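You operate a simulated robot arm through the tools that you are given. There is no shell and no other tool. Be economical: measure what you need, move in short steps, check, and stop when the job is done.

You are at the controls of a simulated robot arm. One attempt, no reset.

## Task
Flow-test the red dripper: GOOD pad if it gives 1.7 to 2.3 litres an hour, else FAULT pad.
Fine: the water knob is at OPEN only while the dripper is in; turn it to CLOSED before lifting it out.

The check looks at the end state, three seconds after you hand in, the way a careful person would. Anything else that was tipped, shoved, dropped, spilled or broken makes it a failure.

## Robot
A 7-joint arm with a two-finger parallel gripper, fixed in place. Base frame: the origin is at the foot of the arm, x ahead of it, y to its left, z up; the work surface is at about z = 0. Lengths are in m, angles in degrees, forces in N, time in s.
With the tool pointing down near the work surface it reaches from about 0.24 to 0.62 m from the base axis. Its first joint turns from -66.0 to 66.0 degrees. Payload 2.6 kg.
The TCP is the grasp point between the finger pads, 0.03 m short of the fingertips. In the tool frame z runs along the fingers and y along their closing line. Largest opening 0.094 m; finger width 0.028, thickness 0.01; the body of the gripper, 0.05 by 0.096 m, starts 0.055 m behind the TCP.
Orientation is told as [roll, pitch, yaw] about the base's x, y, z axes, in that order, counted from this pose: with the fingers straight down and closing along the base's y, the tool's x points along the base's -x, its y along +y and its z along -z.

## Interface
- The arm moves only by the tool jog_arm. Its argument "steps" is a list of rows, each a list of 7 numbers: the closure, from 0 (fully open) to 1 (shut), then the shift along the tool's x, y, z in units of 25 mm (1.0 is 25 mm), then the turn, a rotation vector about the tool's x, y, z in units of 5 degrees (1.0 is 5 degrees). In form: [[hand, tx, ty, tz, ax, ay, az], ...]. A call has 1 to 20 rows; each row shifts and turns the commanded pose from where the row before left it, along the tool's axes as they then stand. A call with a number of a shift or a turn outside -1 to 1 is refused whole. Each row takes 0.2 s and may step no farther than 0.05 m and 8.6 degrees from the row before; otherwise, or with a gripper value out of range, the whole call is refused. Where a pose cannot be reached the arm comes as near as it can. A force on the tool above 40 N (or 10 N above the force at the start of the call, whichever is more), or a blocked arm, ends the call early, and 0.2 s more pass. The fingers move at their own pace (about 0.072 m/s each) and stop on an object; they squeeze with about 42 N. The grip force told is the motor's: it shows also when the fingers shut on nothing. Time passes only in rows, and 0.2 s behind the last, so rows that do not move let the fingers close. It gives the time, the measured TCP pose, the force on the tool (base axes), the opening and the grip force at its end, in the units of the frame above (readings bear some noise), with the torque about the TCP (base axes, N m) and any sound that the robot's microphone picked up.
- Cameras (640 x 400 px; columns grow to the right, rows downward): "scene" is fixed at [0.0132, 0.4149, 0.5725]; the picture's right is [-0.92, -0.38, 0.00], its down [-0.18, 0.44, -0.88] and it looks along [0.33, -0.81, -0.48] (base axes); focal length 313 px, centre (320, 200). "wrist" rides on the gripper at [0.076, 0.014, -0.103] in the tool frame; the picture's right is [-0.18, 0.98, 0.00], its down [-0.75, -0.14, -0.64] and it looks along [-0.63, -0.12, 0.77] (tool axes); focal length 243 px, centre (320, 200). There is no depth. A picture from a camera that has moved, and an enlarged one, comes with that camera's place and axes in the base frame and with its lens.
- camera(camera): a new picture of that camera. No time passes.
- enlarge(camera, box): a new picture of the part [left, top, right, bottom] of that camera's present view, enlarged. No time passes.
- finish_job(): hands the job in; it is judged then, once.

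Work in short steps. Places have to be worked out from the pictures, the camera data and where the tool is seen: move nearer, look again, correct. Check each grasp and each placing, and mend what went wrong. You have 120 turns and 84 pictures in all, those below and enlarged ones among them. Open the gripper and draw the arm clear of the work before you hand the job in, unless the task says otherwise; then end with one line.

The tools are called after "Emit:" as name(argument=value, ...) on one line, values as JSON. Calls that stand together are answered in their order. jog_arm: Moves the arm, as the interface text tells. Its arguments: {"type":"object","properties":{"steps":{"type":"array"}},"required":["steps"]} The other tools are called the same way: camera (camera) takes a picture; enlarge (camera, box) takes an enlarged picture of a part of a camera's view; finish_job () hands the job in.

At the start:

```text
t: 0.0
ee_pos: [0.3214, -0.2837, 0.3226]
ee_rot: [-0.1, -0.1, -0.1]
ft_force: [0.6, -0.1, -0.6]
torque: [0.01, 0.0, -0.03]
grip_width: 0.0937
grasp_force: 0.2
```

scene: 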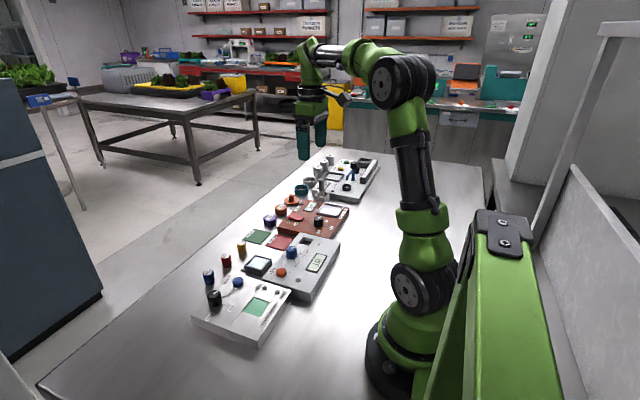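
wrist: 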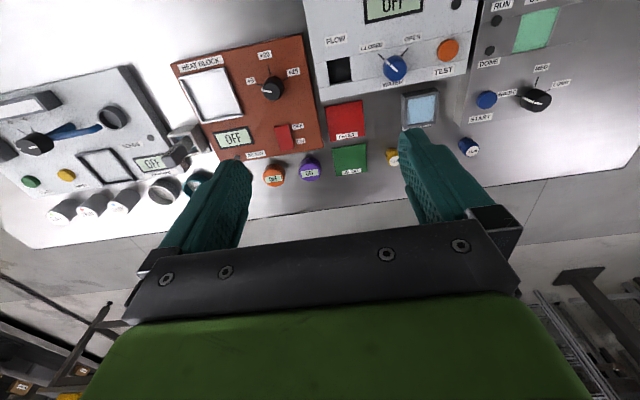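

I'll look closer at the bench to identify the dripper, flow station and pads.

Emit:
enlarge(camera="scene", box=[180, 200, 360, 350])

Emit:
enlarge(camera="wrist", box=[300, 0, 600, 190])

```text
2.67 times, centred on (270, 275) of scene
camera zoom: at [0.0132, 0.4149, 0.5725], right [-0.92, -0.38, 0.0], down [-0.18, 0.44, -0.88], along [0.33, -0.81, -0.48], focal length 834 px, centre (453, 0)
```

zoom: 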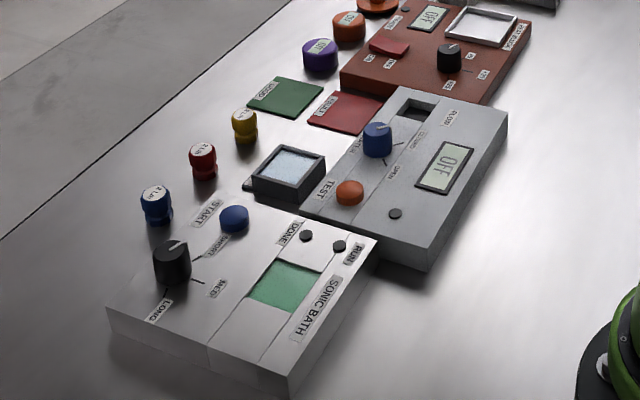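

```text
2.11 times, centred on (450, 95) of wrist
camera zoom: at [0.2451, -0.2685, 0.4251], right [0.18, 0.98, 0.0], down [0.75, -0.14, 0.64], along [0.63, -0.12, -0.77], focal length 511 px, centre (46, 421)
```

zoom: 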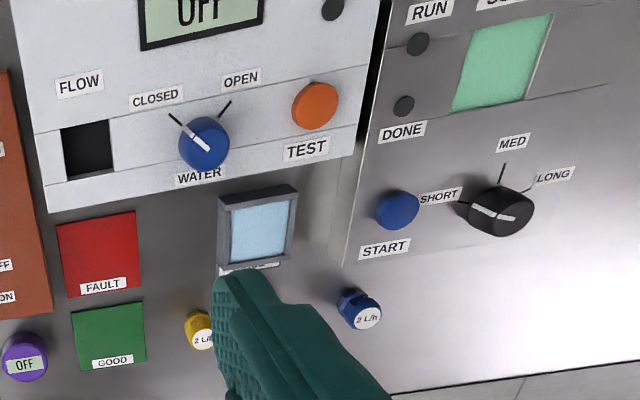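

Red dripper is near (0.50, -0.11), the flow socket near (0.33, -0.25). I'll move up over the drippers to look closely.

Emit:
jog_arm(steps=[[0, -0.8, 0.9, 0.3, 0, 0, 0], [0, -0.8, 0.9, 0.3, 0, 0, 0], [0, -0.8, 0.9, 0.3, 0, 0, 0], [0, -0.8, 0.9, 0.3, 0, 0, 0], [0, -0.8, 0.9, 0.3, 0, 0, 0], [0, -0.8, 0.9, 0.3, 0, 0, 0], [0, 0, 0, 0, 0, 0, 0]])

Emit:
camera(camera="wrist")

```text
t: 1.6
ee_pos: [0.4425, -0.144, 0.277]
ee_rot: [0.0, -0.1, 0.0]
ft_force: [-0.2, 0.9, -0.1]
torque: [-0.03, 0.01, 0.0]
grip_width: 0.094
grasp_force: 0.0
```

```text
79 pictures are left
camera wrist: at [0.3657, -0.1299, 0.3796], right [0.18, 0.98, 0.0], down [0.75, -0.14, 0.64], along [0.63, -0.12, -0.77], focal length 243 px, centre (320, 200)
```

wrist: 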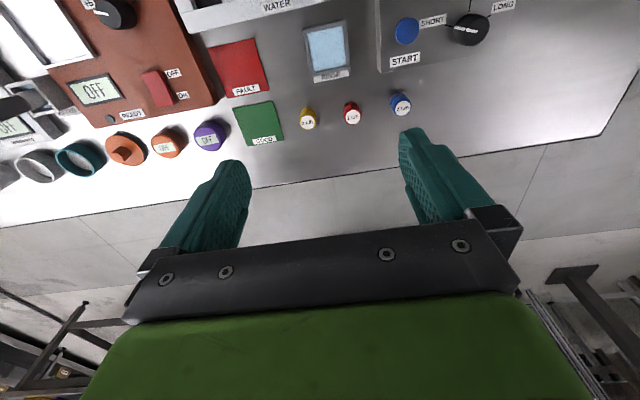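

Emit:
enlarge(camera="wrist", box=[200, 0, 440, 150])

Emit:
enlarge(camera="scene", box=[195, 225, 275, 310])

```text
2.67 times, centred on (320, 75) of wrist
camera zoom: at [0.3657, -0.1299, 0.3796], right [0.18, 0.98, 0.0], down [0.75, -0.14, 0.64], along [0.63, -0.12, -0.77], focal length 647 px, centre (320, 533)
```

zoom: 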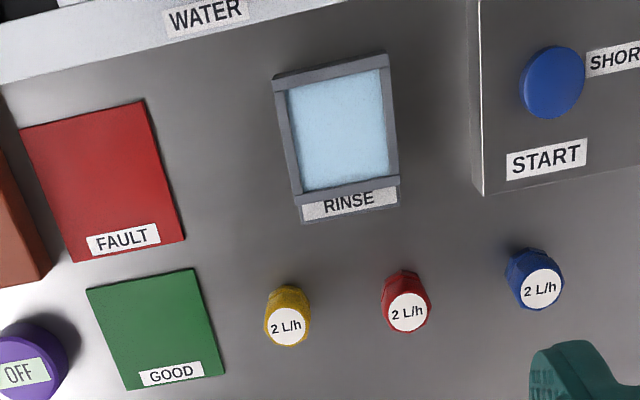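

```text
4.71 times, centred on (235, 268) of scene
camera zoom: at [0.0132, 0.4149, 0.5725], right [-0.92, -0.38, 0.0], down [-0.18, 0.44, -0.88], along [0.33, -0.81, -0.48], focal length 1471 px, centre (720, -118)
```

zoom: 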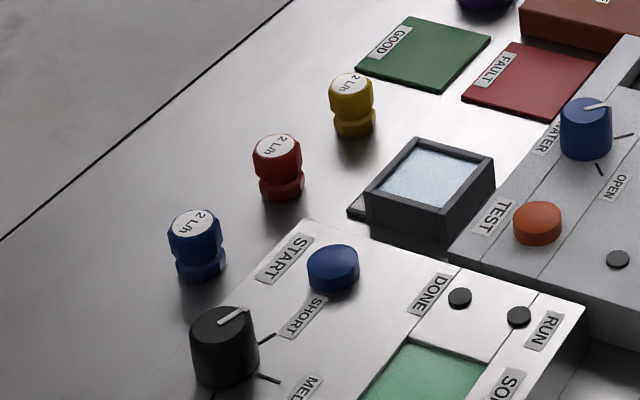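

Emit:
enlarge(camera="scene", box=[260, 225, 350, 300])

Emit:
jog_arm(steps=[[0.3, 1, -0.9, 0.8, 0, 0, 0], [0.3, 1, -0.9, 0.8, 0, 0, 0], [0.3, 1, -0.9, 0.8, 0, 0, 0], [0.3, 1, -0.9, 0.5, 0, 0, 0], [0.3, 0, 0, 0, 0, 0, 0]])

Emit:
camera(camera="wrist")

```text
5.33 times, centred on (305, 262) of scene
camera zoom: at [0.0132, 0.4149, 0.5725], right [-0.92, -0.38, 0.0], down [-0.18, 0.44, -0.88], along [0.33, -0.81, -0.48], focal length 1667 px, centre (400, -133)
```

zoom: 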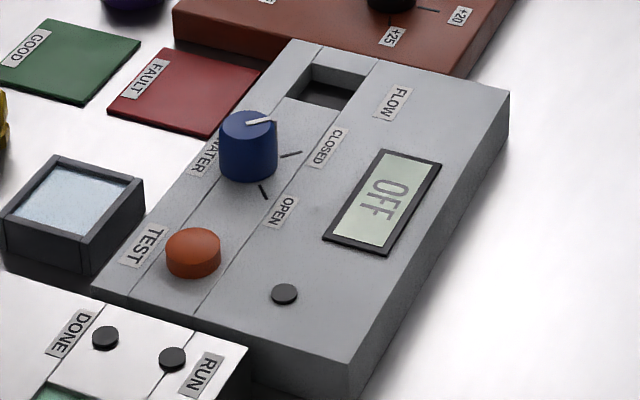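

```text
t: 2.8
ee_pos: [0.3406, -0.2346, 0.2046]
ee_rot: [-0.1, -0.2, 0.1]
ft_force: [0.4, -0.4, -0.4]
torque: [0.01, -0.04, -0.01]
grip_width: 0.0659
grasp_force: 0.0
```

```text
75 pictures are left
camera wrist: at [0.2638, -0.2218, 0.306], right [0.18, 0.98, 0.0], down [0.75, -0.14, 0.64], along [0.63, -0.12, -0.77], focal length 243 px, centre (320, 200)
```

wrist: 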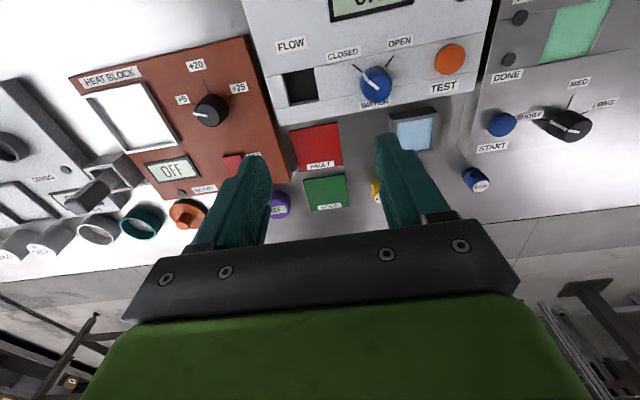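

Emit:
enlarge(camera="wrist", box=[240, 0, 480, 150])

```text
2.67 times, centred on (360, 75) of wrist
camera zoom: at [0.2638, -0.2218, 0.306], right [0.18, 0.98, 0.0], down [0.75, -0.14, 0.64], along [0.63, -0.12, -0.77], focal length 647 px, centre (213, 533)
```

zoom: 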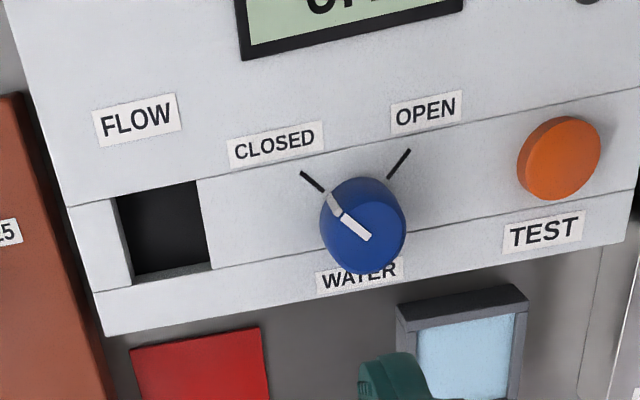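

Socket ≈ (0.333, -0.254), about 31 mm square; knob is at CLOSED. Now moving over the red dripper for a close look.

Emit:
jog_arm(steps=[[0.5, -0.9, 0.71, 0.3, 0, 0, 0], [0.5, -0.9, 0.71, 0.3, 0, 0, 0], [0.5, -0.9, 0.71, 0.3, 0, 0, 0], [0.5, -0.9, 0.71, 0.4, 0, 0, 0], [0.5, -0.9, 0.71, 0.6, 0, 0, 0], [0.5, -0.9, 0.71, 0.7, 0, 0, 0], [0.5, -0.9, 0.71, 0.7, 0, 0, 0], [0.5, 0, 0, 0, 0, 0, 0]])

Emit:
camera(camera="wrist")

Emit:
enlarge(camera="wrist", box=[240, 50, 400, 200])

```text
t: 4.6
ee_pos: [0.5014, -0.1118, 0.1217]
ee_rot: [0.0, -0.1, 0.0]
ft_force: [-0.4, 0.8, 1.2]
torque: [0.04, -0.01, -0.02]
grip_width: 0.0468
grasp_force: 0.0
```

```text
73 pictures are left
camera wrist: at [0.4244, -0.0989, 0.224], right [0.19, 0.98, 0.0], down [0.75, -0.14, 0.64], along [0.63, -0.12, -0.77], focal length 243 px, centre (320, 200)
```

wrist: 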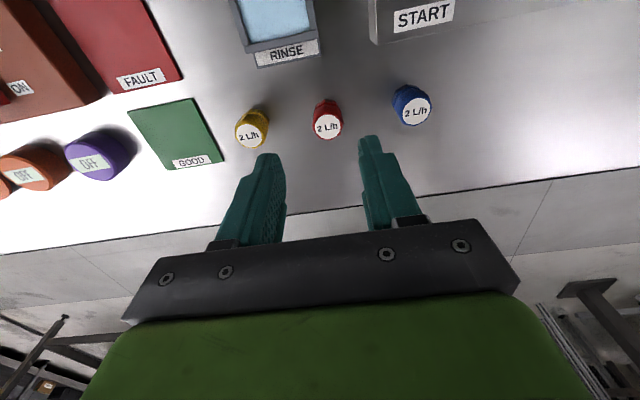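

```text
2.67 times, centred on (320, 125) of wrist
camera zoom: at [0.4244, -0.0989, 0.224], right [0.19, 0.98, 0.0], down [0.75, -0.14, 0.64], along [0.63, -0.12, -0.77], focal length 647 px, centre (320, 400)
```

zoom: 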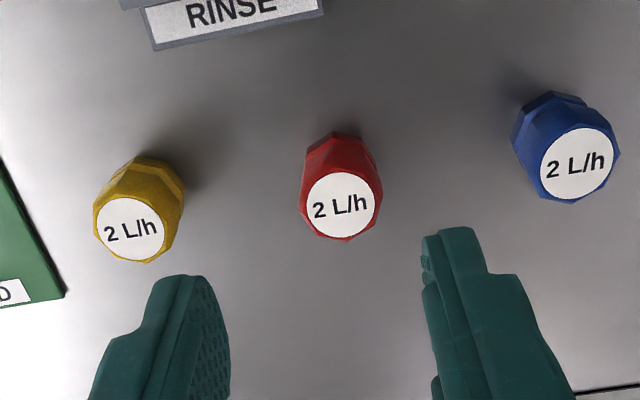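

Red dripper top at about (0.504, -0.1085, 0.03). I'll centre on it and go down to TCP z ≈ 0.046 with the fingers partly open.

Emit:
jog_arm(steps=[[0.5, -0.1, 0.13, 0.4, 0, 0, 0], [0.5, 0, 0, 0.7, 0, 0, 0], [0.5, 0, 0, 0.7, 0, 0, 0], [0.5, 0, 0, 0, 0, 0, 0]])

Emit:
camera(camera="wrist")

Emit:
enlarge(camera="scene", box=[195, 215, 275, 300])

```text
t: 5.6
ee_pos: [0.5037, -0.1116, 0.0775]
ee_rot: [0.0, -0.1, -0.2]
ft_force: [-0.4, -0.5, 0.2]
torque: [0.03, -0.01, 0.02]
grip_width: 0.047
grasp_force: 0.1
```

```text
71 pictures are left
camera wrist: at [0.4262, -0.0979, 0.1793], right [0.19, 0.98, 0.0], down [0.75, -0.14, 0.64], along [0.63, -0.12, -0.77], focal length 243 px, centre (320, 200)
```

wrist: 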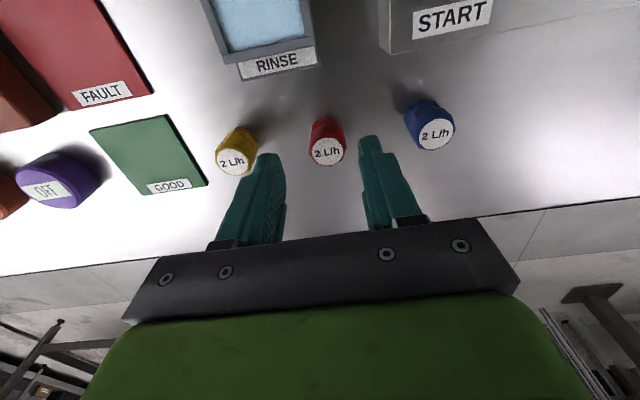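

```text
4.71 times, centred on (235, 258) of scene
camera zoom: at [0.0132, 0.4149, 0.5725], right [-0.92, -0.38, 0.0], down [-0.18, 0.44, -0.88], along [0.33, -0.81, -0.48], focal length 1471 px, centre (720, -71)
```

zoom: 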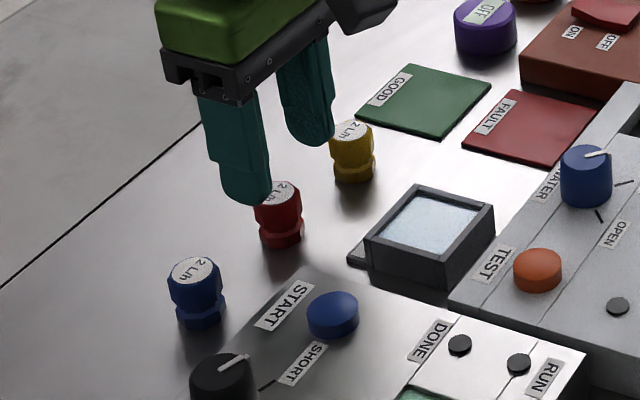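

Aligned within 3 mm; correct y +3 mm, x +2 mm, and lower.

Emit:
jog_arm(steps=[[0.5, -0.08, 0.13, 0.2, 0, 0, 0], [0.5, 0, 0, 0.5, 0, 0, 0], [0.5, 0, 0, 0.55, 0, 0, 0], [0.5, 0, 0, 0, 0, 0, 0]])

Emit:
enlarge(camera="wrist", box=[240, 80, 400, 230])

```text
t: 6.6
ee_pos: [0.5025, -0.1078, 0.0465]
ee_rot: [0.0, -0.1, -0.1]
ft_force: [-0.5, 0.1, -0.6]
torque: [0.02, -0.02, -0.01]
grip_width: 0.0473
grasp_force: 0.0
```

```text
2.67 times, centred on (320, 155) of wrist
camera zoom: at [0.4269, -0.094, 0.1491], right [0.19, 0.98, 0.0], down [0.75, -0.14, 0.64], along [0.63, -0.12, -0.77], focal length 647 px, centre (320, 320)
```

zoom: 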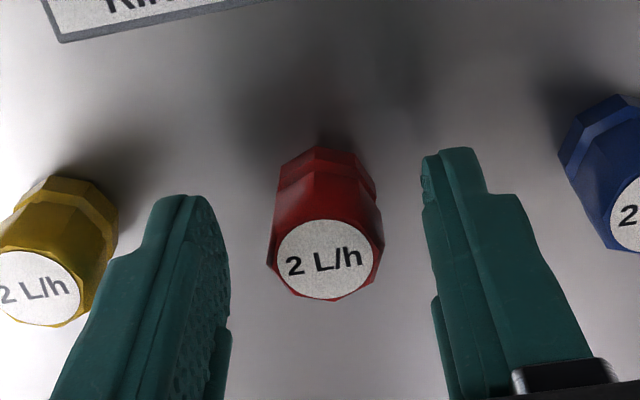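

Emit:
jog_arm(steps=[[0.5, -0.15, 0, 0, 0, 0, 0], [0.9, 0, 0, 0, 0, 0, 0], [0.9, 0, 0, 0, 0, 0, 0], [0.9, 0, 0, 0, 0, 0, 0], [0.9, 0, 0, 0, 0, 0, 0]])

Emit:
enlarge(camera="wrist", box=[240, 80, 400, 230])

```text
t: 7.8
ee_pos: [0.5093, -0.1063, 0.0464]
ee_rot: [0.0, -0.2, -0.1]
ft_force: [-0.7, 0.1, -0.1]
torque: [0.0, -0.04, 0.0]
grip_width: 0.0231
grasp_force: 41.8
```

```text
2.67 times, centred on (320, 155) of wrist
camera zoom: at [0.4313, -0.0937, 0.1494], right [0.18, 0.98, 0.0], down [0.75, -0.14, 0.64], along [0.63, -0.12, -0.77], focal length 647 px, centre (320, 320)
```

zoom: 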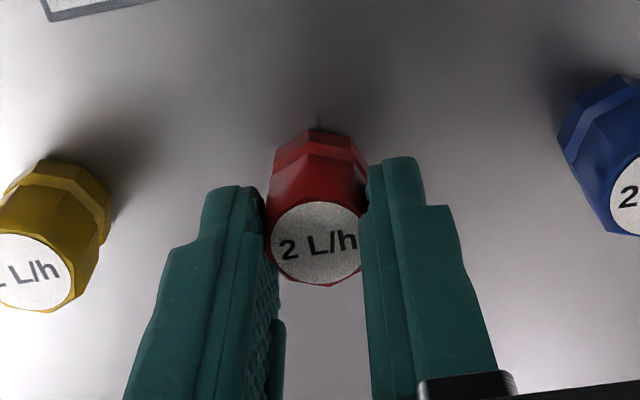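

Gripped (23 mm wide). Lift straight up, then carry to above the socket.

Emit:
jog_arm(steps=[[0.9, 0, 0, -0.6, 0, 0, 0], [0.9, 0, 0, -0.8, 0, 0, 0], [0.9, 0, 0, -0.9, 0, 0, 0], [0.9, 0, 0, -0.9, 0, 0, 0], [0.9, 0, 0, -0.8, 0, 0, 0], [0.9, 0.7, -0.586, 0, 0, 0, 0], [0.9, 0.7, -0.586, 0, 0, 0, 0], [0.9, 0.7, -0.586, 0, 0, 0, 0], [0.9, 0.7, -0.586, 0, 0, 0, 0], [0.9, 0.7, -0.586, 0, 0, 0, 0], [0.9, 0.7, -0.586, 0, 0, 0, 0], [0.9, 0.7, -0.586, 0, 0, 0, 0], [0.9, 0.7, -0.586, 0, 0, 0, 0], [0.9, 0.7, -0.586, 0, 0, 0, 0], [0.9, 0.7, -0.586, 0, 0, 0, 0], [0.9, 0, 0, 0, 0, 0, 0]])

Emit:
camera(camera="wrist")

Emit:
enlarge(camera="scene", box=[250, 205, 350, 290])

```text
t: 11.2
ee_pos: [0.3317, -0.2518, 0.1444]
ee_rot: [0.0, 0.0, 0.0]
ft_force: [0.5, 0.0, -0.3]
torque: [-0.01, 0.0, 0.02]
grip_width: 0.023
grasp_force: 42.1
```

```text
67 pictures are left
camera wrist: at [0.2554, -0.2385, 0.247], right [0.18, 0.98, 0.0], down [0.75, -0.14, 0.64], along [0.63, -0.12, -0.77], focal length 243 px, centre (320, 200)
```

wrist: 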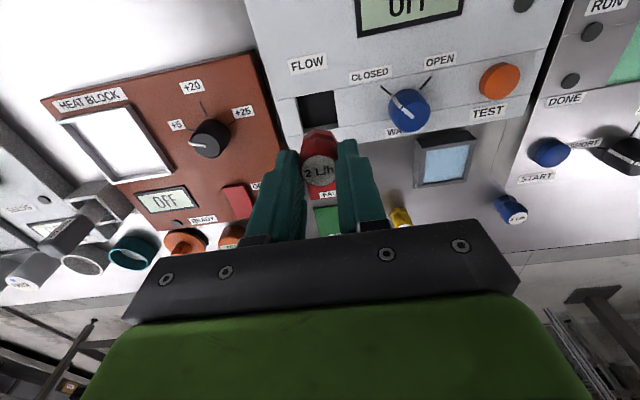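

```text
4.71 times, centred on (300, 248) of scene
camera zoom: at [0.0132, 0.4149, 0.5725], right [-0.92, -0.38, 0.0], down [-0.18, 0.44, -0.88], along [0.33, -0.81, -0.48], focal length 1471 px, centre (414, -24)
```

zoom: 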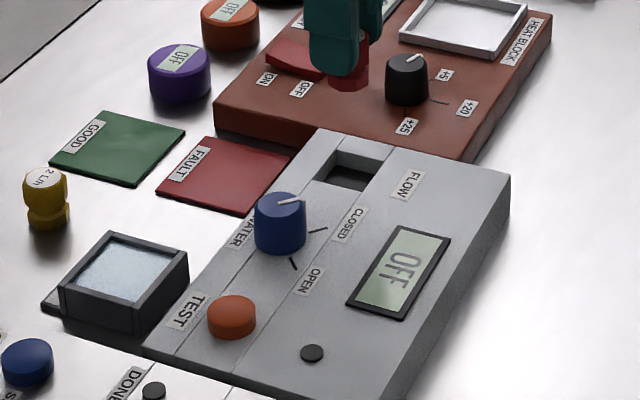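

Emit:
enlarge(camera="wrist", box=[260, 50, 420, 150])

```text
4.00 times, centred on (340, 100) of wrist
camera zoom: at [0.2554, -0.2385, 0.247], right [0.18, 0.98, 0.0], down [0.75, -0.14, 0.64], along [0.63, -0.12, -0.77], focal length 970 px, centre (240, 600)
```

zoom: 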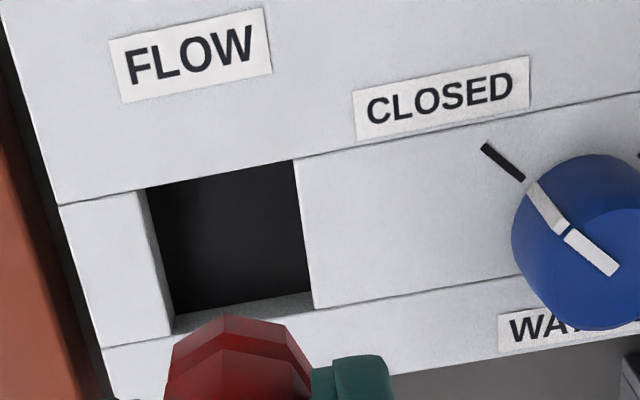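

Socket centre ≈ (0.334, -0.2545), top z ≈ 0.027. Fine-align and lower to just above it.

Emit:
jog_arm(steps=[[0.9, -0.08, -0.08, 0.6, 0, 0, 0], [0.9, 0, 0, 0.9, 0, 0, 0], [0.9, 0, 0, 0.9, 0, 0, 0], [0.9, 0, 0, 0, 0, 0, 0]])

Emit:
enlarge(camera="wrist", box=[240, 80, 400, 200])

Emit:
enlarge(camera="scene", box=[270, 205, 350, 275])

```text
t: 12.2
ee_pos: [0.3348, -0.2582, 0.0849]
ee_rot: [-0.2, -0.1, 0.0]
ft_force: [-0.1, 0.0, -0.2]
torque: [0.0, 0.01, 0.03]
grip_width: 0.023
grasp_force: 42.3
```

```text
3.33 times, centred on (320, 140) of wrist
camera zoom: at [0.2579, -0.2433, 0.1875], right [0.19, 0.98, 0.0], down [0.75, -0.14, 0.64], along [0.63, -0.12, -0.77], focal length 809 px, centre (320, 400)
```

zoom: 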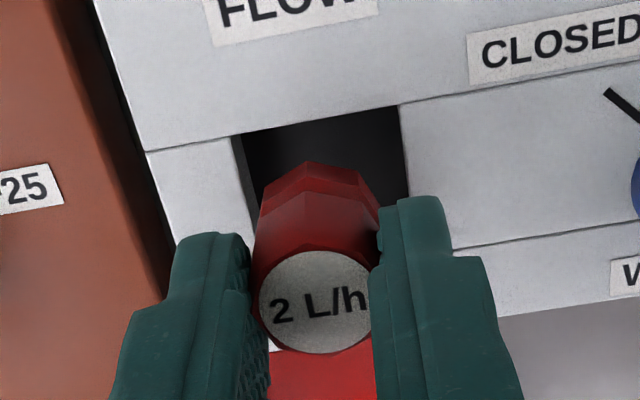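

```text
5.71 times, centred on (310, 240) of scene
camera zoom: at [0.0132, 0.4149, 0.5725], right [-0.92, -0.38, 0.0], down [-0.18, 0.44, -0.88], along [0.33, -0.81, -0.48], focal length 1786 px, centre (377, -29)
```

zoom: 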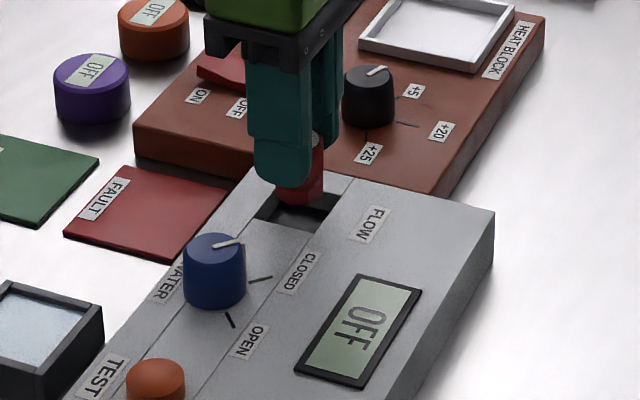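

Dripper centred within about 1 mm. Nudge y +1 mm and lower into the socket, watching force.

Emit:
jog_arm(steps=[[0.9, 0.03, 0.05, 0.2, 0, 0, 0], [0.9, 0, 0, 0.3, 0, 0, 0], [0.9, 0, 0, 0.3, 0, 0, 0], [0.9, 0, 0, 0, 0, 0, 0]])

Emit:
enlarge(camera="wrist", box=[240, 80, 400, 200])

Emit:
enlarge(camera="scene", box=[270, 205, 350, 275])

```text
t: 13.2
ee_pos: [0.3348, -0.2552, 0.0657]
ee_rot: [-0.1, -0.1, -0.1]
ft_force: [-0.6, 0.8, 4.6]
torque: [0.13, -0.01, 0.0]
grip_width: 0.0234
grasp_force: 42.0
```

```text
3.33 times, centred on (320, 140) of wrist
camera zoom: at [0.2578, -0.2406, 0.1677], right [0.18, 0.98, 0.0], down [0.75, -0.14, 0.64], along [0.63, -0.12, -0.77], focal length 809 px, centre (320, 400)
```

zoom: 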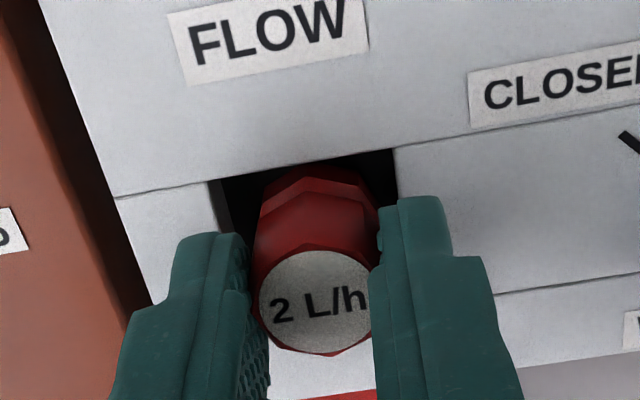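

```text
5.71 times, centred on (310, 240) of scene
camera zoom: at [0.0132, 0.4149, 0.5725], right [-0.92, -0.38, 0.0], down [-0.18, 0.44, -0.88], along [0.33, -0.81, -0.48], focal length 1786 px, centre (377, -29)
```

zoom: 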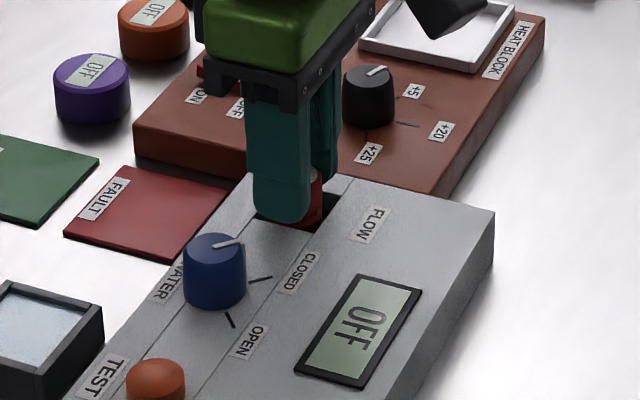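

Depth looks about 10 mm, so 4.6 N may be the floor. A 1.5 mm further push will tell.

Emit:
jog_arm(steps=[[0.9, 0, 0, 0.06, 0, 0, 0], [0.9, 0, 0, 0, 0, 0, 0]])

```text
t: 13.8
ee_pos: [0.3361, -0.2543, 0.0648]
ee_rot: [0.0, -0.2, -0.1]
ft_force: [-1.6, 1.0, 15.1]
torque: [0.06, 0.06, 0.01]
grip_width: 0.0233
grasp_force: 42.1
```

Force rose stiffly to 15 N: it's seated. Ease off, release and rise to look.

Emit:
jog_arm(steps=[[0.9, 0, 0, -0.05, 0, 0, 0], [0.5, 0, 0, 0, 0, 0, 0], [0.5, 0, 0, 0, 0, 0, 0], [0.5, 0, 0, -0.5, 0, 0, 0], [0.5, 0, 0, -0.9, 0, 0, 0], [0.5, 0, 0, -0.9, 0, 0, 0], [0.5, 0, 0, -0.9, 0, 0, 0], [0.5, 0, 0, 0, 0, 0, 0]])

Emit:
enlarge(camera="wrist", box=[240, 40, 480, 190])

Emit:
enlarge(camera="scene", box=[270, 215, 350, 285])

```text
t: 15.6
ee_pos: [0.3314, -0.2516, 0.147]
ee_rot: [0.0, -0.1, 0.0]
ft_force: [-0.4, 0.0, 0.2]
torque: [-0.02, 0.03, 0.0]
grip_width: 0.0471
grasp_force: 0.1
```

```text
2.67 times, centred on (360, 115) of wrist
camera zoom: at [0.2551, -0.2378, 0.249], right [0.18, 0.98, 0.0], down [0.75, -0.14, 0.64], along [0.63, -0.12, -0.77], focal length 647 px, centre (213, 427)
```

zoom: 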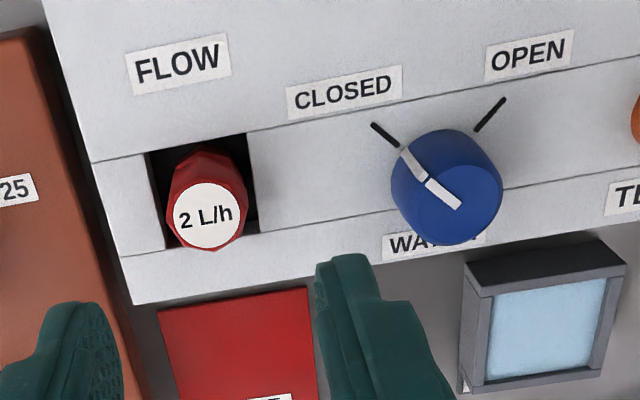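

```text
5.71 times, centred on (310, 250) of scene
camera zoom: at [0.0132, 0.4149, 0.5725], right [-0.92, -0.38, 0.0], down [-0.18, 0.44, -0.88], along [0.33, -0.81, -0.48], focal length 1786 px, centre (377, -86)
```

zoom: 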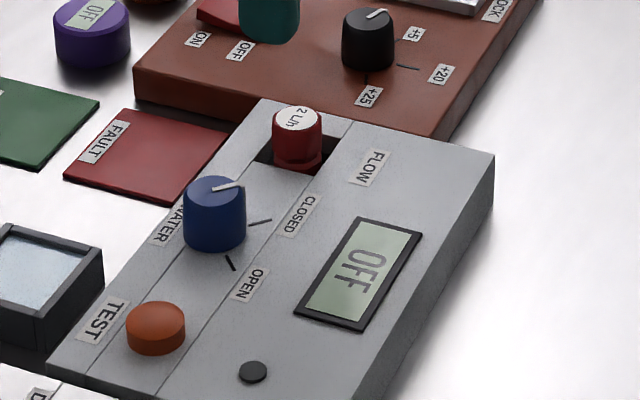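

Dripper is in and upright. Now moving over the water knob.

Emit:
jog_arm(steps=[[0.5, -0.15, 0.95, 0.1, 0, 0, 0], [0.5, -0.15, 0.95, 0.2, 0, 0, 0], [0.5, -0.16, 0.96, 0.3, 0, 0, 0], [0.5, 0, 0, 0, 0, 0, 0]])

Emit:
enlarge(camera="wrist", box=[240, 50, 400, 200])

```text
t: 16.6
ee_pos: [0.3447, -0.1807, 0.1317]
ee_rot: [-0.1, -0.1, -0.1]
ft_force: [0.5, 0.2, -0.2]
torque: [0.03, 0.02, 0.0]
grip_width: 0.047
grasp_force: 0.0
```

```text
2.67 times, centred on (320, 125) of wrist
camera zoom: at [0.2675, -0.1668, 0.2341], right [0.18, 0.98, 0.0], down [0.75, -0.14, 0.64], along [0.63, -0.12, -0.77], focal length 647 px, centre (320, 400)
```

zoom: 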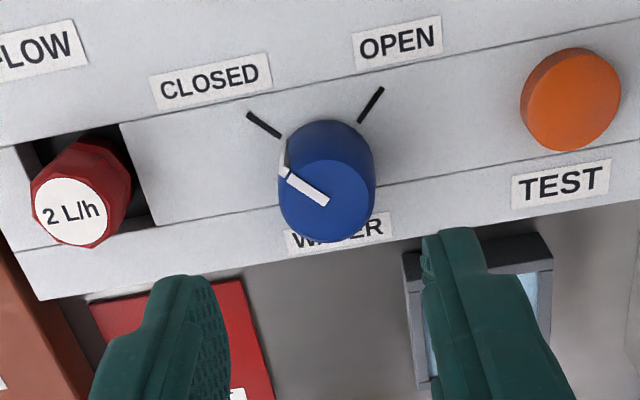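

Knob axis ≈ (0.3435, -0.179), 28 mm across, needs a 90° turn. I'll pre-rotate the hand by −45° so the turn ends at +45°, then lower.

Emit:
jog_arm(steps=[[0.5, 0.04, 0.06, 0.1, 0, 0, -1], [0.5, 0, 0, 0.1, 0, 0, -1], [0.5, 0, 0, 0.1, 0, 0, -1], [0.5, 0, 0, 0.1, 0, 0, -1], [0.5, 0, 0, 0.1, 0, 0, -1], [0.5, 0, 0, 0.1, 0, 0, -1], [0.5, 0, 0, 0.2, 0, 0, -1], [0.5, 0, 0, 0.2, 0, 0, -1], [0.5, 0, 0, 0.2, 0, 0, -1], [0.5, 0, 0, 0, 0, 0, 0]])

Emit:
camera(camera="wrist")

```text
t: 18.8
ee_pos: [0.344, -0.18, 0.1011]
ee_rot: [0.0, 0.1, 45.1]
ft_force: [-0.2, -0.6, 0.2]
torque: [-0.01, 0.01, -0.04]
grip_width: 0.0471
grasp_force: 0.1
```

```text
57 pictures are left
camera wrist: at [0.2805, -0.2244, 0.204], right [-0.57, 0.82, 0.0], down [0.63, 0.43, 0.64], along [0.53, 0.36, -0.77], focal length 243 px, centre (320, 200)
```

wrist: 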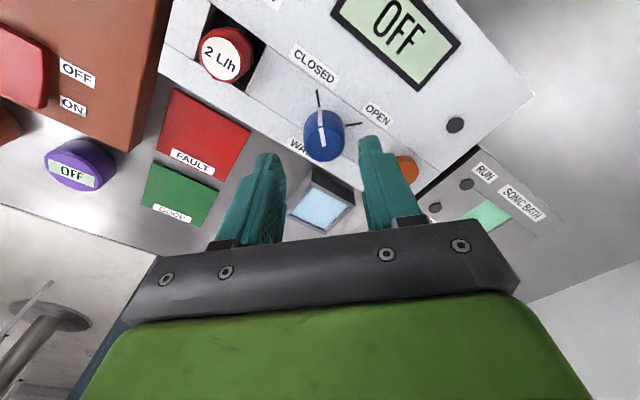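

Emit:
jog_arm(steps=[[0.5, 0, 0, 0.5, 0, 0, 0], [0.5, 0, 0, 0.5, 0, 0, 0], [0.5, 0, 0, 0.48, 0, 0, 0], [0.5, 0, 0, 0, 0, 0, 0]])

Emit:
enlarge(camera="wrist", box=[240, 80, 400, 230])

```text
t: 19.8
ee_pos: [0.3475, -0.1802, 0.062]
ee_rot: [-0.1, 0.0, 45.0]
ft_force: [0.0, 0.2, 0.2]
torque: [0.0, 0.03, 0.0]
grip_width: 0.0469
grasp_force: 0.1
```

```text
2.67 times, centred on (320, 155) of wrist
camera zoom: at [0.282, -0.2253, 0.1654], right [-0.56, 0.83, 0.0], down [0.63, 0.43, 0.64], along [0.53, 0.36, -0.77], focal length 647 px, centre (320, 320)
```

zoom: 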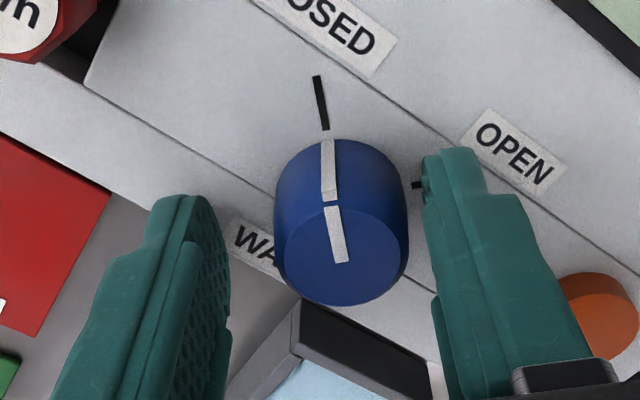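

Knob sits ~4 mm toward tool +y; correct and grip it.

Emit:
jog_arm(steps=[[0.5, -0.04, 0.15, 0, 0, 0, 0], [0.8, 0, 0, 0, 0, 0, 0], [0.9, 0, 0, 0, 0, 0, 0], [0.9, 0, 0, 0, 0, 0, 0]])

Emit:
enlarge(camera="wrist", box=[240, 80, 400, 230])

```text
t: 20.8
ee_pos: [0.3437, -0.1778, 0.0628]
ee_rot: [0.0, 0.0, 44.9]
ft_force: [-6.6, 4.8, 1.9]
torque: [0.13, 0.2, 0.0]
grip_width: 0.0293
grasp_force: 44.6
```

```text
2.67 times, centred on (320, 155) of wrist
camera zoom: at [0.2793, -0.2217, 0.1658], right [-0.56, 0.83, 0.0], down [0.63, 0.43, 0.64], along [0.53, 0.36, -0.77], focal length 647 px, centre (320, 320)
```

zoom: 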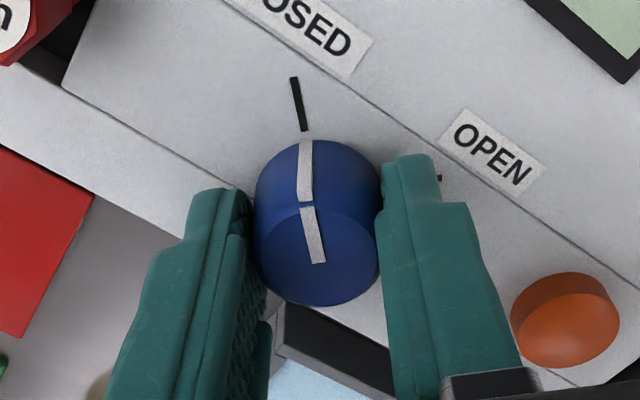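

Gripped. Relieve the small side load and turn toward OPEN.

Emit:
jog_arm(steps=[[0.9, 0, 0.03, 0, 0, 0, 0], [0.9, 0, 0, 0, 0, 0, 1], [0.9, 0, 0, 0, 0, 0, 1], [0.9, 0, 0, 0, 0, 0, 1], [0.9, 0, 0, 0, 0, 0, 1], [0.9, 0, 0, 0, 0, 0, 1], [0.9, 0, 0, 0, 0, 0, 1], [0.9, 0, 0, 0, 0, 0, 0]])

Emit:
enlarge(camera="wrist", box=[240, 80, 400, 230])

```text
t: 22.0
ee_pos: [0.345, -0.1776, 0.0629]
ee_rot: [-0.3, -0.2, 25.8]
ft_force: [2.0, -0.6, -1.6]
torque: [-0.09, 0.12, -0.01]
grip_width: 0.0296
grasp_force: 44.7
stopped in row 6: the force on the tool passed its limit at 41 N (the readings are from after the stop); the commanded pose is now the measured one
```

```text
2.67 times, centred on (320, 155) of wrist
camera zoom: at [0.2681, -0.1982, 0.1657], right [-0.26, 0.96, 0.0], down [0.74, 0.2, 0.64], along [0.62, 0.17, -0.76], focal length 647 px, centre (320, 320)
```

zoom: 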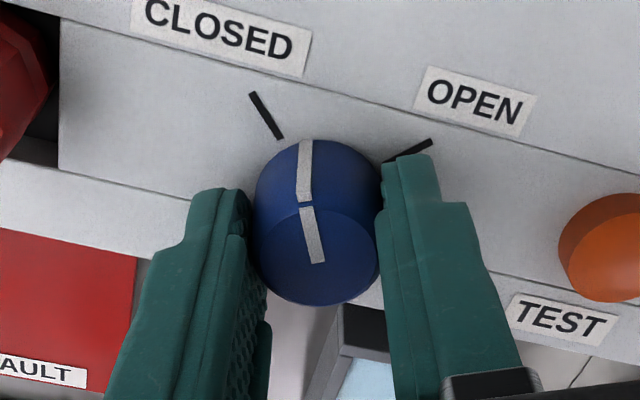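

Turning follows; a side force built up but has relaxed. Continue in short bursts.

Emit:
jog_arm(steps=[[0.9, 0, 0, 0, 0, 0, 1], [0.9, 0, 0, 0, 0, 0, 1], [0.9, 0, 0, 0, 0, 0, 0]])

```text
t: 22.8
ee_pos: [0.3442, -0.1768, 0.0629]
ee_rot: [-0.2, -0.2, 15.8]
ft_force: [-0.3, -1.3, 4.3]
torque: [-0.15, 0.27, 0.02]
grip_width: 0.0291
grasp_force: 44.6
```

Emit:
jog_arm(steps=[[0.9, 0, 0, 0, 0, 0, 1], [0.9, 0, 0, 0, 0, 0, 1], [0.9, 0, 0, 0, 0, 0, 1], [0.9, 0, 0, 0, 0, 0, 0]])

```text
t: 23.8
ee_pos: [0.3439, -0.1772, 0.0636]
ee_rot: [-0.4, -0.4, 0.8]
ft_force: [10.3, -4.3, -6.2]
torque: [-0.16, -0.1, 0.01]
grip_width: 0.0293
grasp_force: 44.7
```

Some +x side force; nudge 0.5 mm that way and continue.

Emit:
jog_arm(steps=[[0.9, -0.03, 0, 0, 0, 0, 1], [0.9, 0, 0, 0, 0, 0, 1], [0.9, 0, 0, 0, 0, 0, 1], [0.9, 0, 0, 0, 0, 0, 0]])

Emit:
enlarge(camera="wrist", box=[240, 80, 400, 230])

```text
t: 24.8
ee_pos: [0.3439, -0.1781, 0.0639]
ee_rot: [-0.2, -0.3, -14.5]
ft_force: [3.8, -16.2, -13.6]
torque: [-0.48, -0.25, 0.01]
grip_width: 0.0292
grasp_force: 45.2
```

```text
2.67 times, centred on (320, 155) of wrist
camera zoom: at [0.2728, -0.1459, 0.1657], right [0.42, 0.91, 0.0], down [0.69, -0.32, 0.65], along [0.58, -0.27, -0.76], focal length 647 px, centre (320, 320)
```

zoom: 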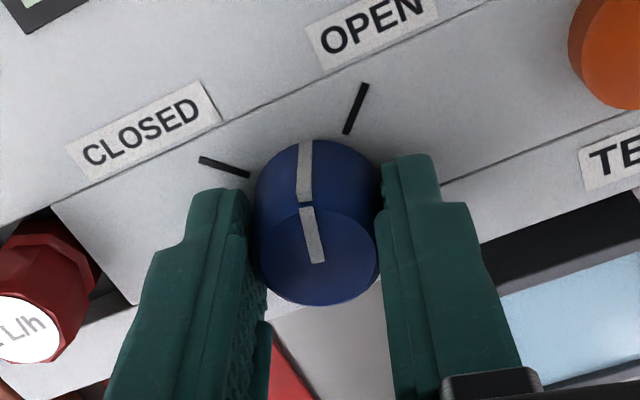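

Emit:
jog_arm(steps=[[0.9, 0, -0.04, 0.03, 0, 0, 1], [0.9, 0, 0, 0, 0, 0, 1], [0.9, 0, 0, 0, 0, 0, 1], [0.9, 0, 0, 0, 0, 0, 0]])

```text
t: 25.8
ee_pos: [0.3439, -0.1788, 0.0632]
ee_rot: [0.0, -0.3, -29.4]
ft_force: [-18.1, -9.2, 30.9]
torque: [-0.5, 0.19, 0.07]
grip_width: 0.0292
grasp_force: 45.1
```

Emit:
jog_arm(steps=[[0.9, 0.02, -0.03, -0.05, 0, 0, 0], [0.9, 0, 0, 0, 0, 0, 1], [0.9, 0, 0, 0, 0, 0, 1], [0.9, 0, 0, 0, 0, 0, 1], [0.9, 0, 0, 0, 0, 0, 0]])

Emit:
enlarge(camera="wrist", box=[240, 80, 400, 230])

Emit:
enlarge(camera="scene", box=[270, 215, 350, 285])

```text
t: 27.0
ee_pos: [0.3438, -0.1784, 0.0637]
ee_rot: [-0.1, -0.3, -44.1]
ft_force: [13.3, -15.2, -25.0]
torque: [-0.64, -0.52, 0.0]
grip_width: 0.0293
grasp_force: 44.7
```

```text
2.67 times, centred on (320, 155) of wrist
camera zoom: at [0.2978, -0.1159, 0.1656], right [0.82, 0.58, 0.0], down [0.44, -0.62, 0.65], along [0.37, -0.53, -0.76], focal length 647 px, centre (320, 320)
```

zoom: 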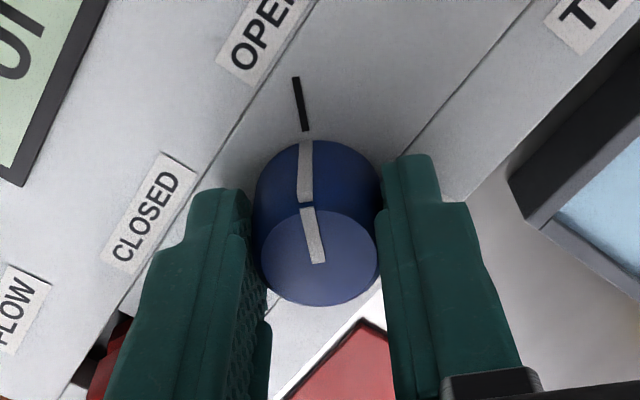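

```text
5.71 times, centred on (310, 250) of scene
camera zoom: at [0.0133, 0.4149, 0.5725], right [-0.92, -0.38, 0.0], down [-0.18, 0.44, -0.88], along [0.33, -0.81, -0.48], focal length 1786 px, centre (377, -86)
```

zoom: 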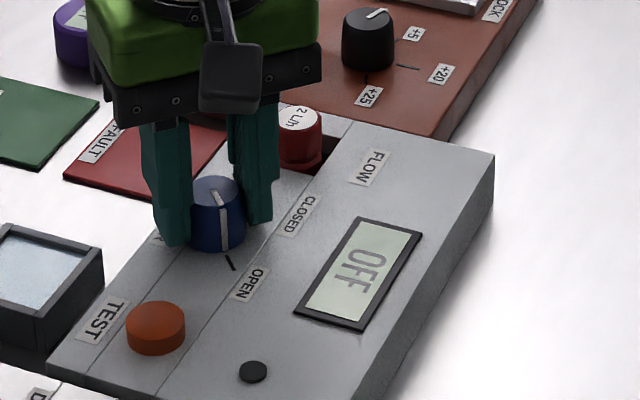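

Knob is at OPEN. Release gently and rise.

Emit:
jog_arm(steps=[[0.9, 0, 0, 0.03, 0, 0, 0], [0.5, 0, 0, 0, 0, 0, 0], [0.5, 0, 0, 0, 0, 0, 0], [0.5, 0, 0, -0.6, 0, 0, 0], [0.5, 0, 0, -0.9, 0, 0, 0], [0.5, 0, 0, -0.9, 0, 0, 0], [0.5, 0, 0, 0, 0, 0, 0]])

Emit:
enlarge(camera="wrist", box=[160, 0, 480, 200])

```text
t: 28.6
ee_pos: [0.344, -0.1796, 0.1244]
ee_rot: [0.0, -0.3, -44.2]
ft_force: [-0.6, -0.2, 0.3]
torque: [-0.04, 0.0, 0.0]
grip_width: 0.0472
grasp_force: 0.2
```

```text
2.00 times, centred on (320, 100) of wrist
camera zoom: at [0.2986, -0.1163, 0.2257], right [0.82, 0.58, 0.0], down [0.44, -0.62, 0.65], along [0.37, -0.53, -0.76], focal length 485 px, centre (320, 400)
```

zoom: 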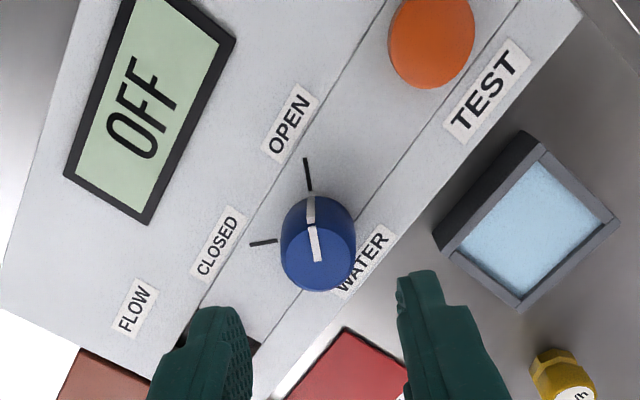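

Knob confirmed at OPEN. Rotate the hand back square, close the fingers, and go over the TEST button at ≈ (0.333, -0.108).

Emit:
jog_arm(steps=[[0.8, 0, 0, 0, 0, 0, -1], [1, 0, 0, 0, 0, 0, -1], [1, 0, 0, 0, 0, 0, -1], [1, 0, 0, 0, 0, 0, -1], [1, 0, 0, 0, 0, 0, -1], [1, 0, 0, 0, 0, 0, -1], [1, 0, 0, 0, 0, 0, -1], [1, 0, 0, 0, 0, 0, -1], [1, 0, 0, 0, 0, 0, -0.9], [1, 0.14, 0.95, 0, 0, 0, 0], [1, 0.15, 0.95, 0, 0, 0, 0], [1, 0.15, 0.95, 0, 0, 0, 0], [1, 0, 0, 0.4, 0, 0, 0], [1, 0, 0, 0, 0, 0, 0]])

Emit:
camera(camera="wrist")

Emit:
enlarge(camera="scene", box=[250, 215, 350, 305])

```text
t: 31.6
ee_pos: [0.3313, -0.1063, 0.1131]
ee_rot: [-0.2, -0.3, 0.2]
ft_force: [-0.3, 0.1, 0.2]
torque: [0.0, 0.04, -0.03]
grip_width: 0.0
grasp_force: 32.8
```

```text
49 pictures are left
camera wrist: at [0.2535, -0.093, 0.2151], right [0.18, 0.98, 0.0], down [0.75, -0.14, 0.65], along [0.63, -0.12, -0.76], focal length 243 px, centre (320, 200)
```

wrist: 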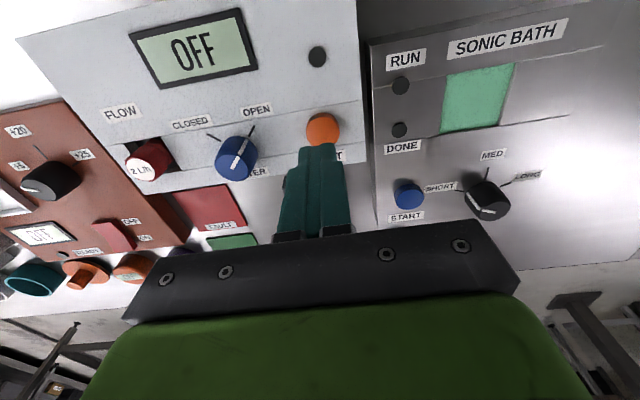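

```text
4.44 times, centred on (300, 260) of scene
camera zoom: at [0.0132, 0.4149, 0.5725], right [-0.92, -0.38, 0.0], down [-0.18, 0.44, -0.88], along [0.33, -0.81, -0.48], focal length 1389 px, centre (409, -67)
```

zoom: 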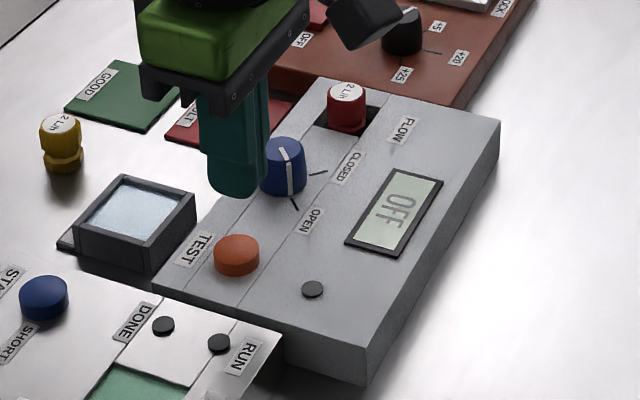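

Aligned over TEST. Lower and press gently.

Emit:
jog_arm(steps=[[1, 0, 0, 0.5, 0, 0, 0], [1, 0, 0, 0.5, 0, 0, 0], [1, 0, 0, 0.3, 0, 0, 0], [1, 0, 0, 0.2, 0, 0, 0], [1, 0, 0, 0.1, 0, 0, 0], [1, 0, 0, 0, 0, 0, 0]])

Emit:
enlarge(camera="scene", box=[250, 215, 350, 305])

```text
t: 33.0
ee_pos: [0.3323, -0.1092, 0.0722]
ee_rot: [-0.2, -0.2, 0.4]
ft_force: [0.6, 0.5, -0.9]
torque: [-0.03, 0.01, -0.03]
grip_width: 0.0
grasp_force: 32.9
```

```text
4.44 times, centred on (300, 260) of scene
camera zoom: at [0.0132, 0.4149, 0.5725], right [-0.92, -0.38, 0.0], down [-0.18, 0.44, -0.88], along [0.33, -0.81, -0.48], focal length 1389 px, centre (409, -67)
```

zoom: 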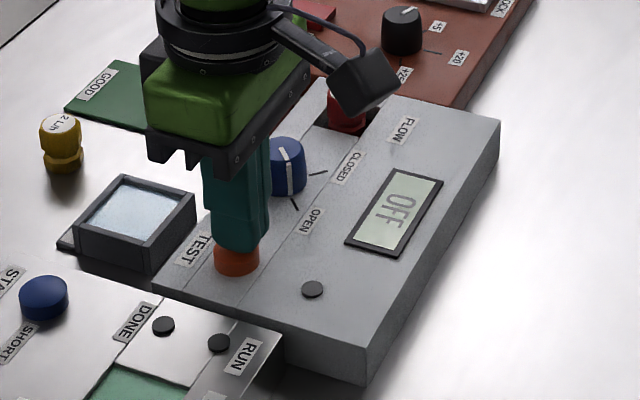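

Emit:
jog_arm(steps=[[1, 0, 0, 0.1, 0, 0, 0], [1, 0, 0, 0.1, 0, 0, 0], [1, 0, 0, 0, 0, 0, 0]])

```text
t: 33.8
ee_pos: [0.3332, -0.1073, 0.0677]
ee_rot: [-0.2, -0.3, 0.3]
ft_force: [0.9, -0.9, 1.2]
torque: [-0.01, 0.01, 0.03]
grip_width: 0.0
grasp_force: 32.9
heard: click
```

A click — the button registered. Retreat and read the display.

Emit:
jog_arm(steps=[[1, 0, 0, -0.5, 0, 0, 0], [1, 0, 0, -0.9, 0, 0, 0], [1, 0, 0, -0.9, 0, 0, 0], [1, 0, 0, 0, 0, 0, 0]])

Emit:
camera(camera="wrist")

Emit:
enlarge(camera="scene", box=[250, 215, 350, 305])

```text
t: 34.8
ee_pos: [0.3296, -0.1089, 0.1252]
ee_rot: [-0.2, -0.2, 0.3]
ft_force: [-0.4, -0.3, 0.4]
torque: [0.01, -0.02, 0.0]
grip_width: 0.0
grasp_force: 33.2
```

```text
46 pictures are left
camera wrist: at [0.2532, -0.0959, 0.2275], right [0.18, 0.98, 0.0], down [0.75, -0.14, 0.65], along [0.63, -0.12, -0.76], focal length 243 px, centre (320, 200)
```

wrist: 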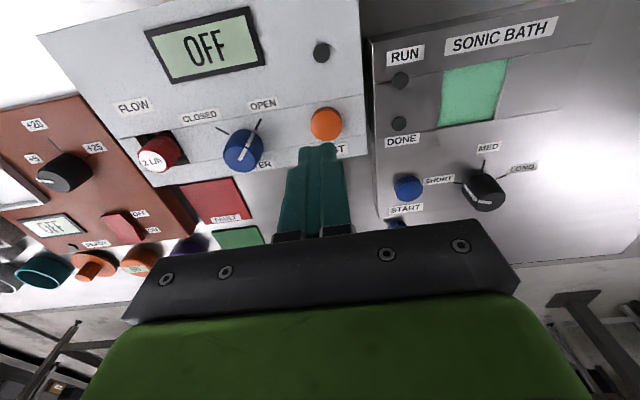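

```text
4.44 times, centred on (300, 260) of scene
camera zoom: at [0.0132, 0.4149, 0.5725], right [-0.92, -0.38, 0.0], down [-0.18, 0.44, -0.88], along [0.33, -0.81, -0.48], focal length 1389 px, centre (409, -67)
```

zoom: 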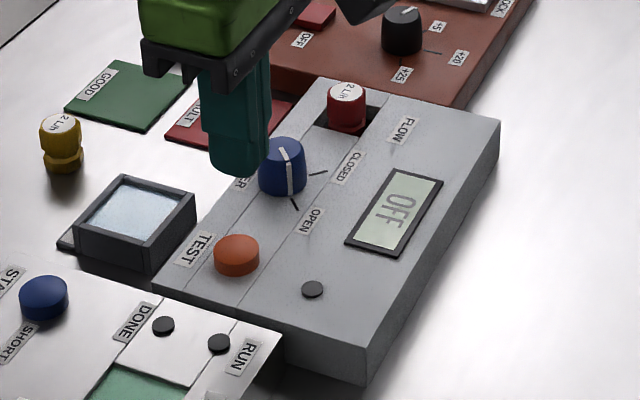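

Display still reads OFF. Wait a couple of seconds and look again.

Emit:
jog_arm(steps=[[1, 0, 0, 0, 0, 0, 0], [1, 0, 0, 0, 0, 0, 0], [1, 0, 0, 0, 0, 0, 0], [1, 0, 0, 0, 0, 0, 0], [1, 0, 0, 0, 0, 0, 0], [1, 0, 0, 0, 0, 0, 0], [1, 0, 0, 0, 0, 0, 0], [1, 0, 0, 0, 0, 0, 0], [1, 0, 0, 0, 0, 0, 0], [1, 0, 0, 0, 0, 0, 0]])

Emit:
enlarge(camera="wrist", box=[100, 0, 380, 180])

```text
t: 37.0
ee_pos: [0.3311, -0.1085, 0.1257]
ee_rot: [-0.2, -0.2, 0.2]
ft_force: [-0.2, -0.1, -0.2]
torque: [0.01, 0.04, 0.0]
grip_width: 0.0002
grasp_force: 32.4
```

```text
2.22 times, centred on (240, 90) of wrist
camera zoom: at [0.2532, -0.0959, 0.2272], right [0.18, 0.98, 0.0], down [0.75, -0.14, 0.65], along [0.63, -0.12, -0.76], focal length 539 px, centre (498, 444)
```

zoom: 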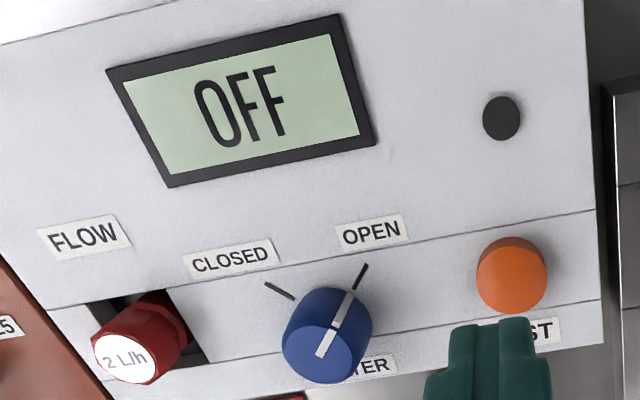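

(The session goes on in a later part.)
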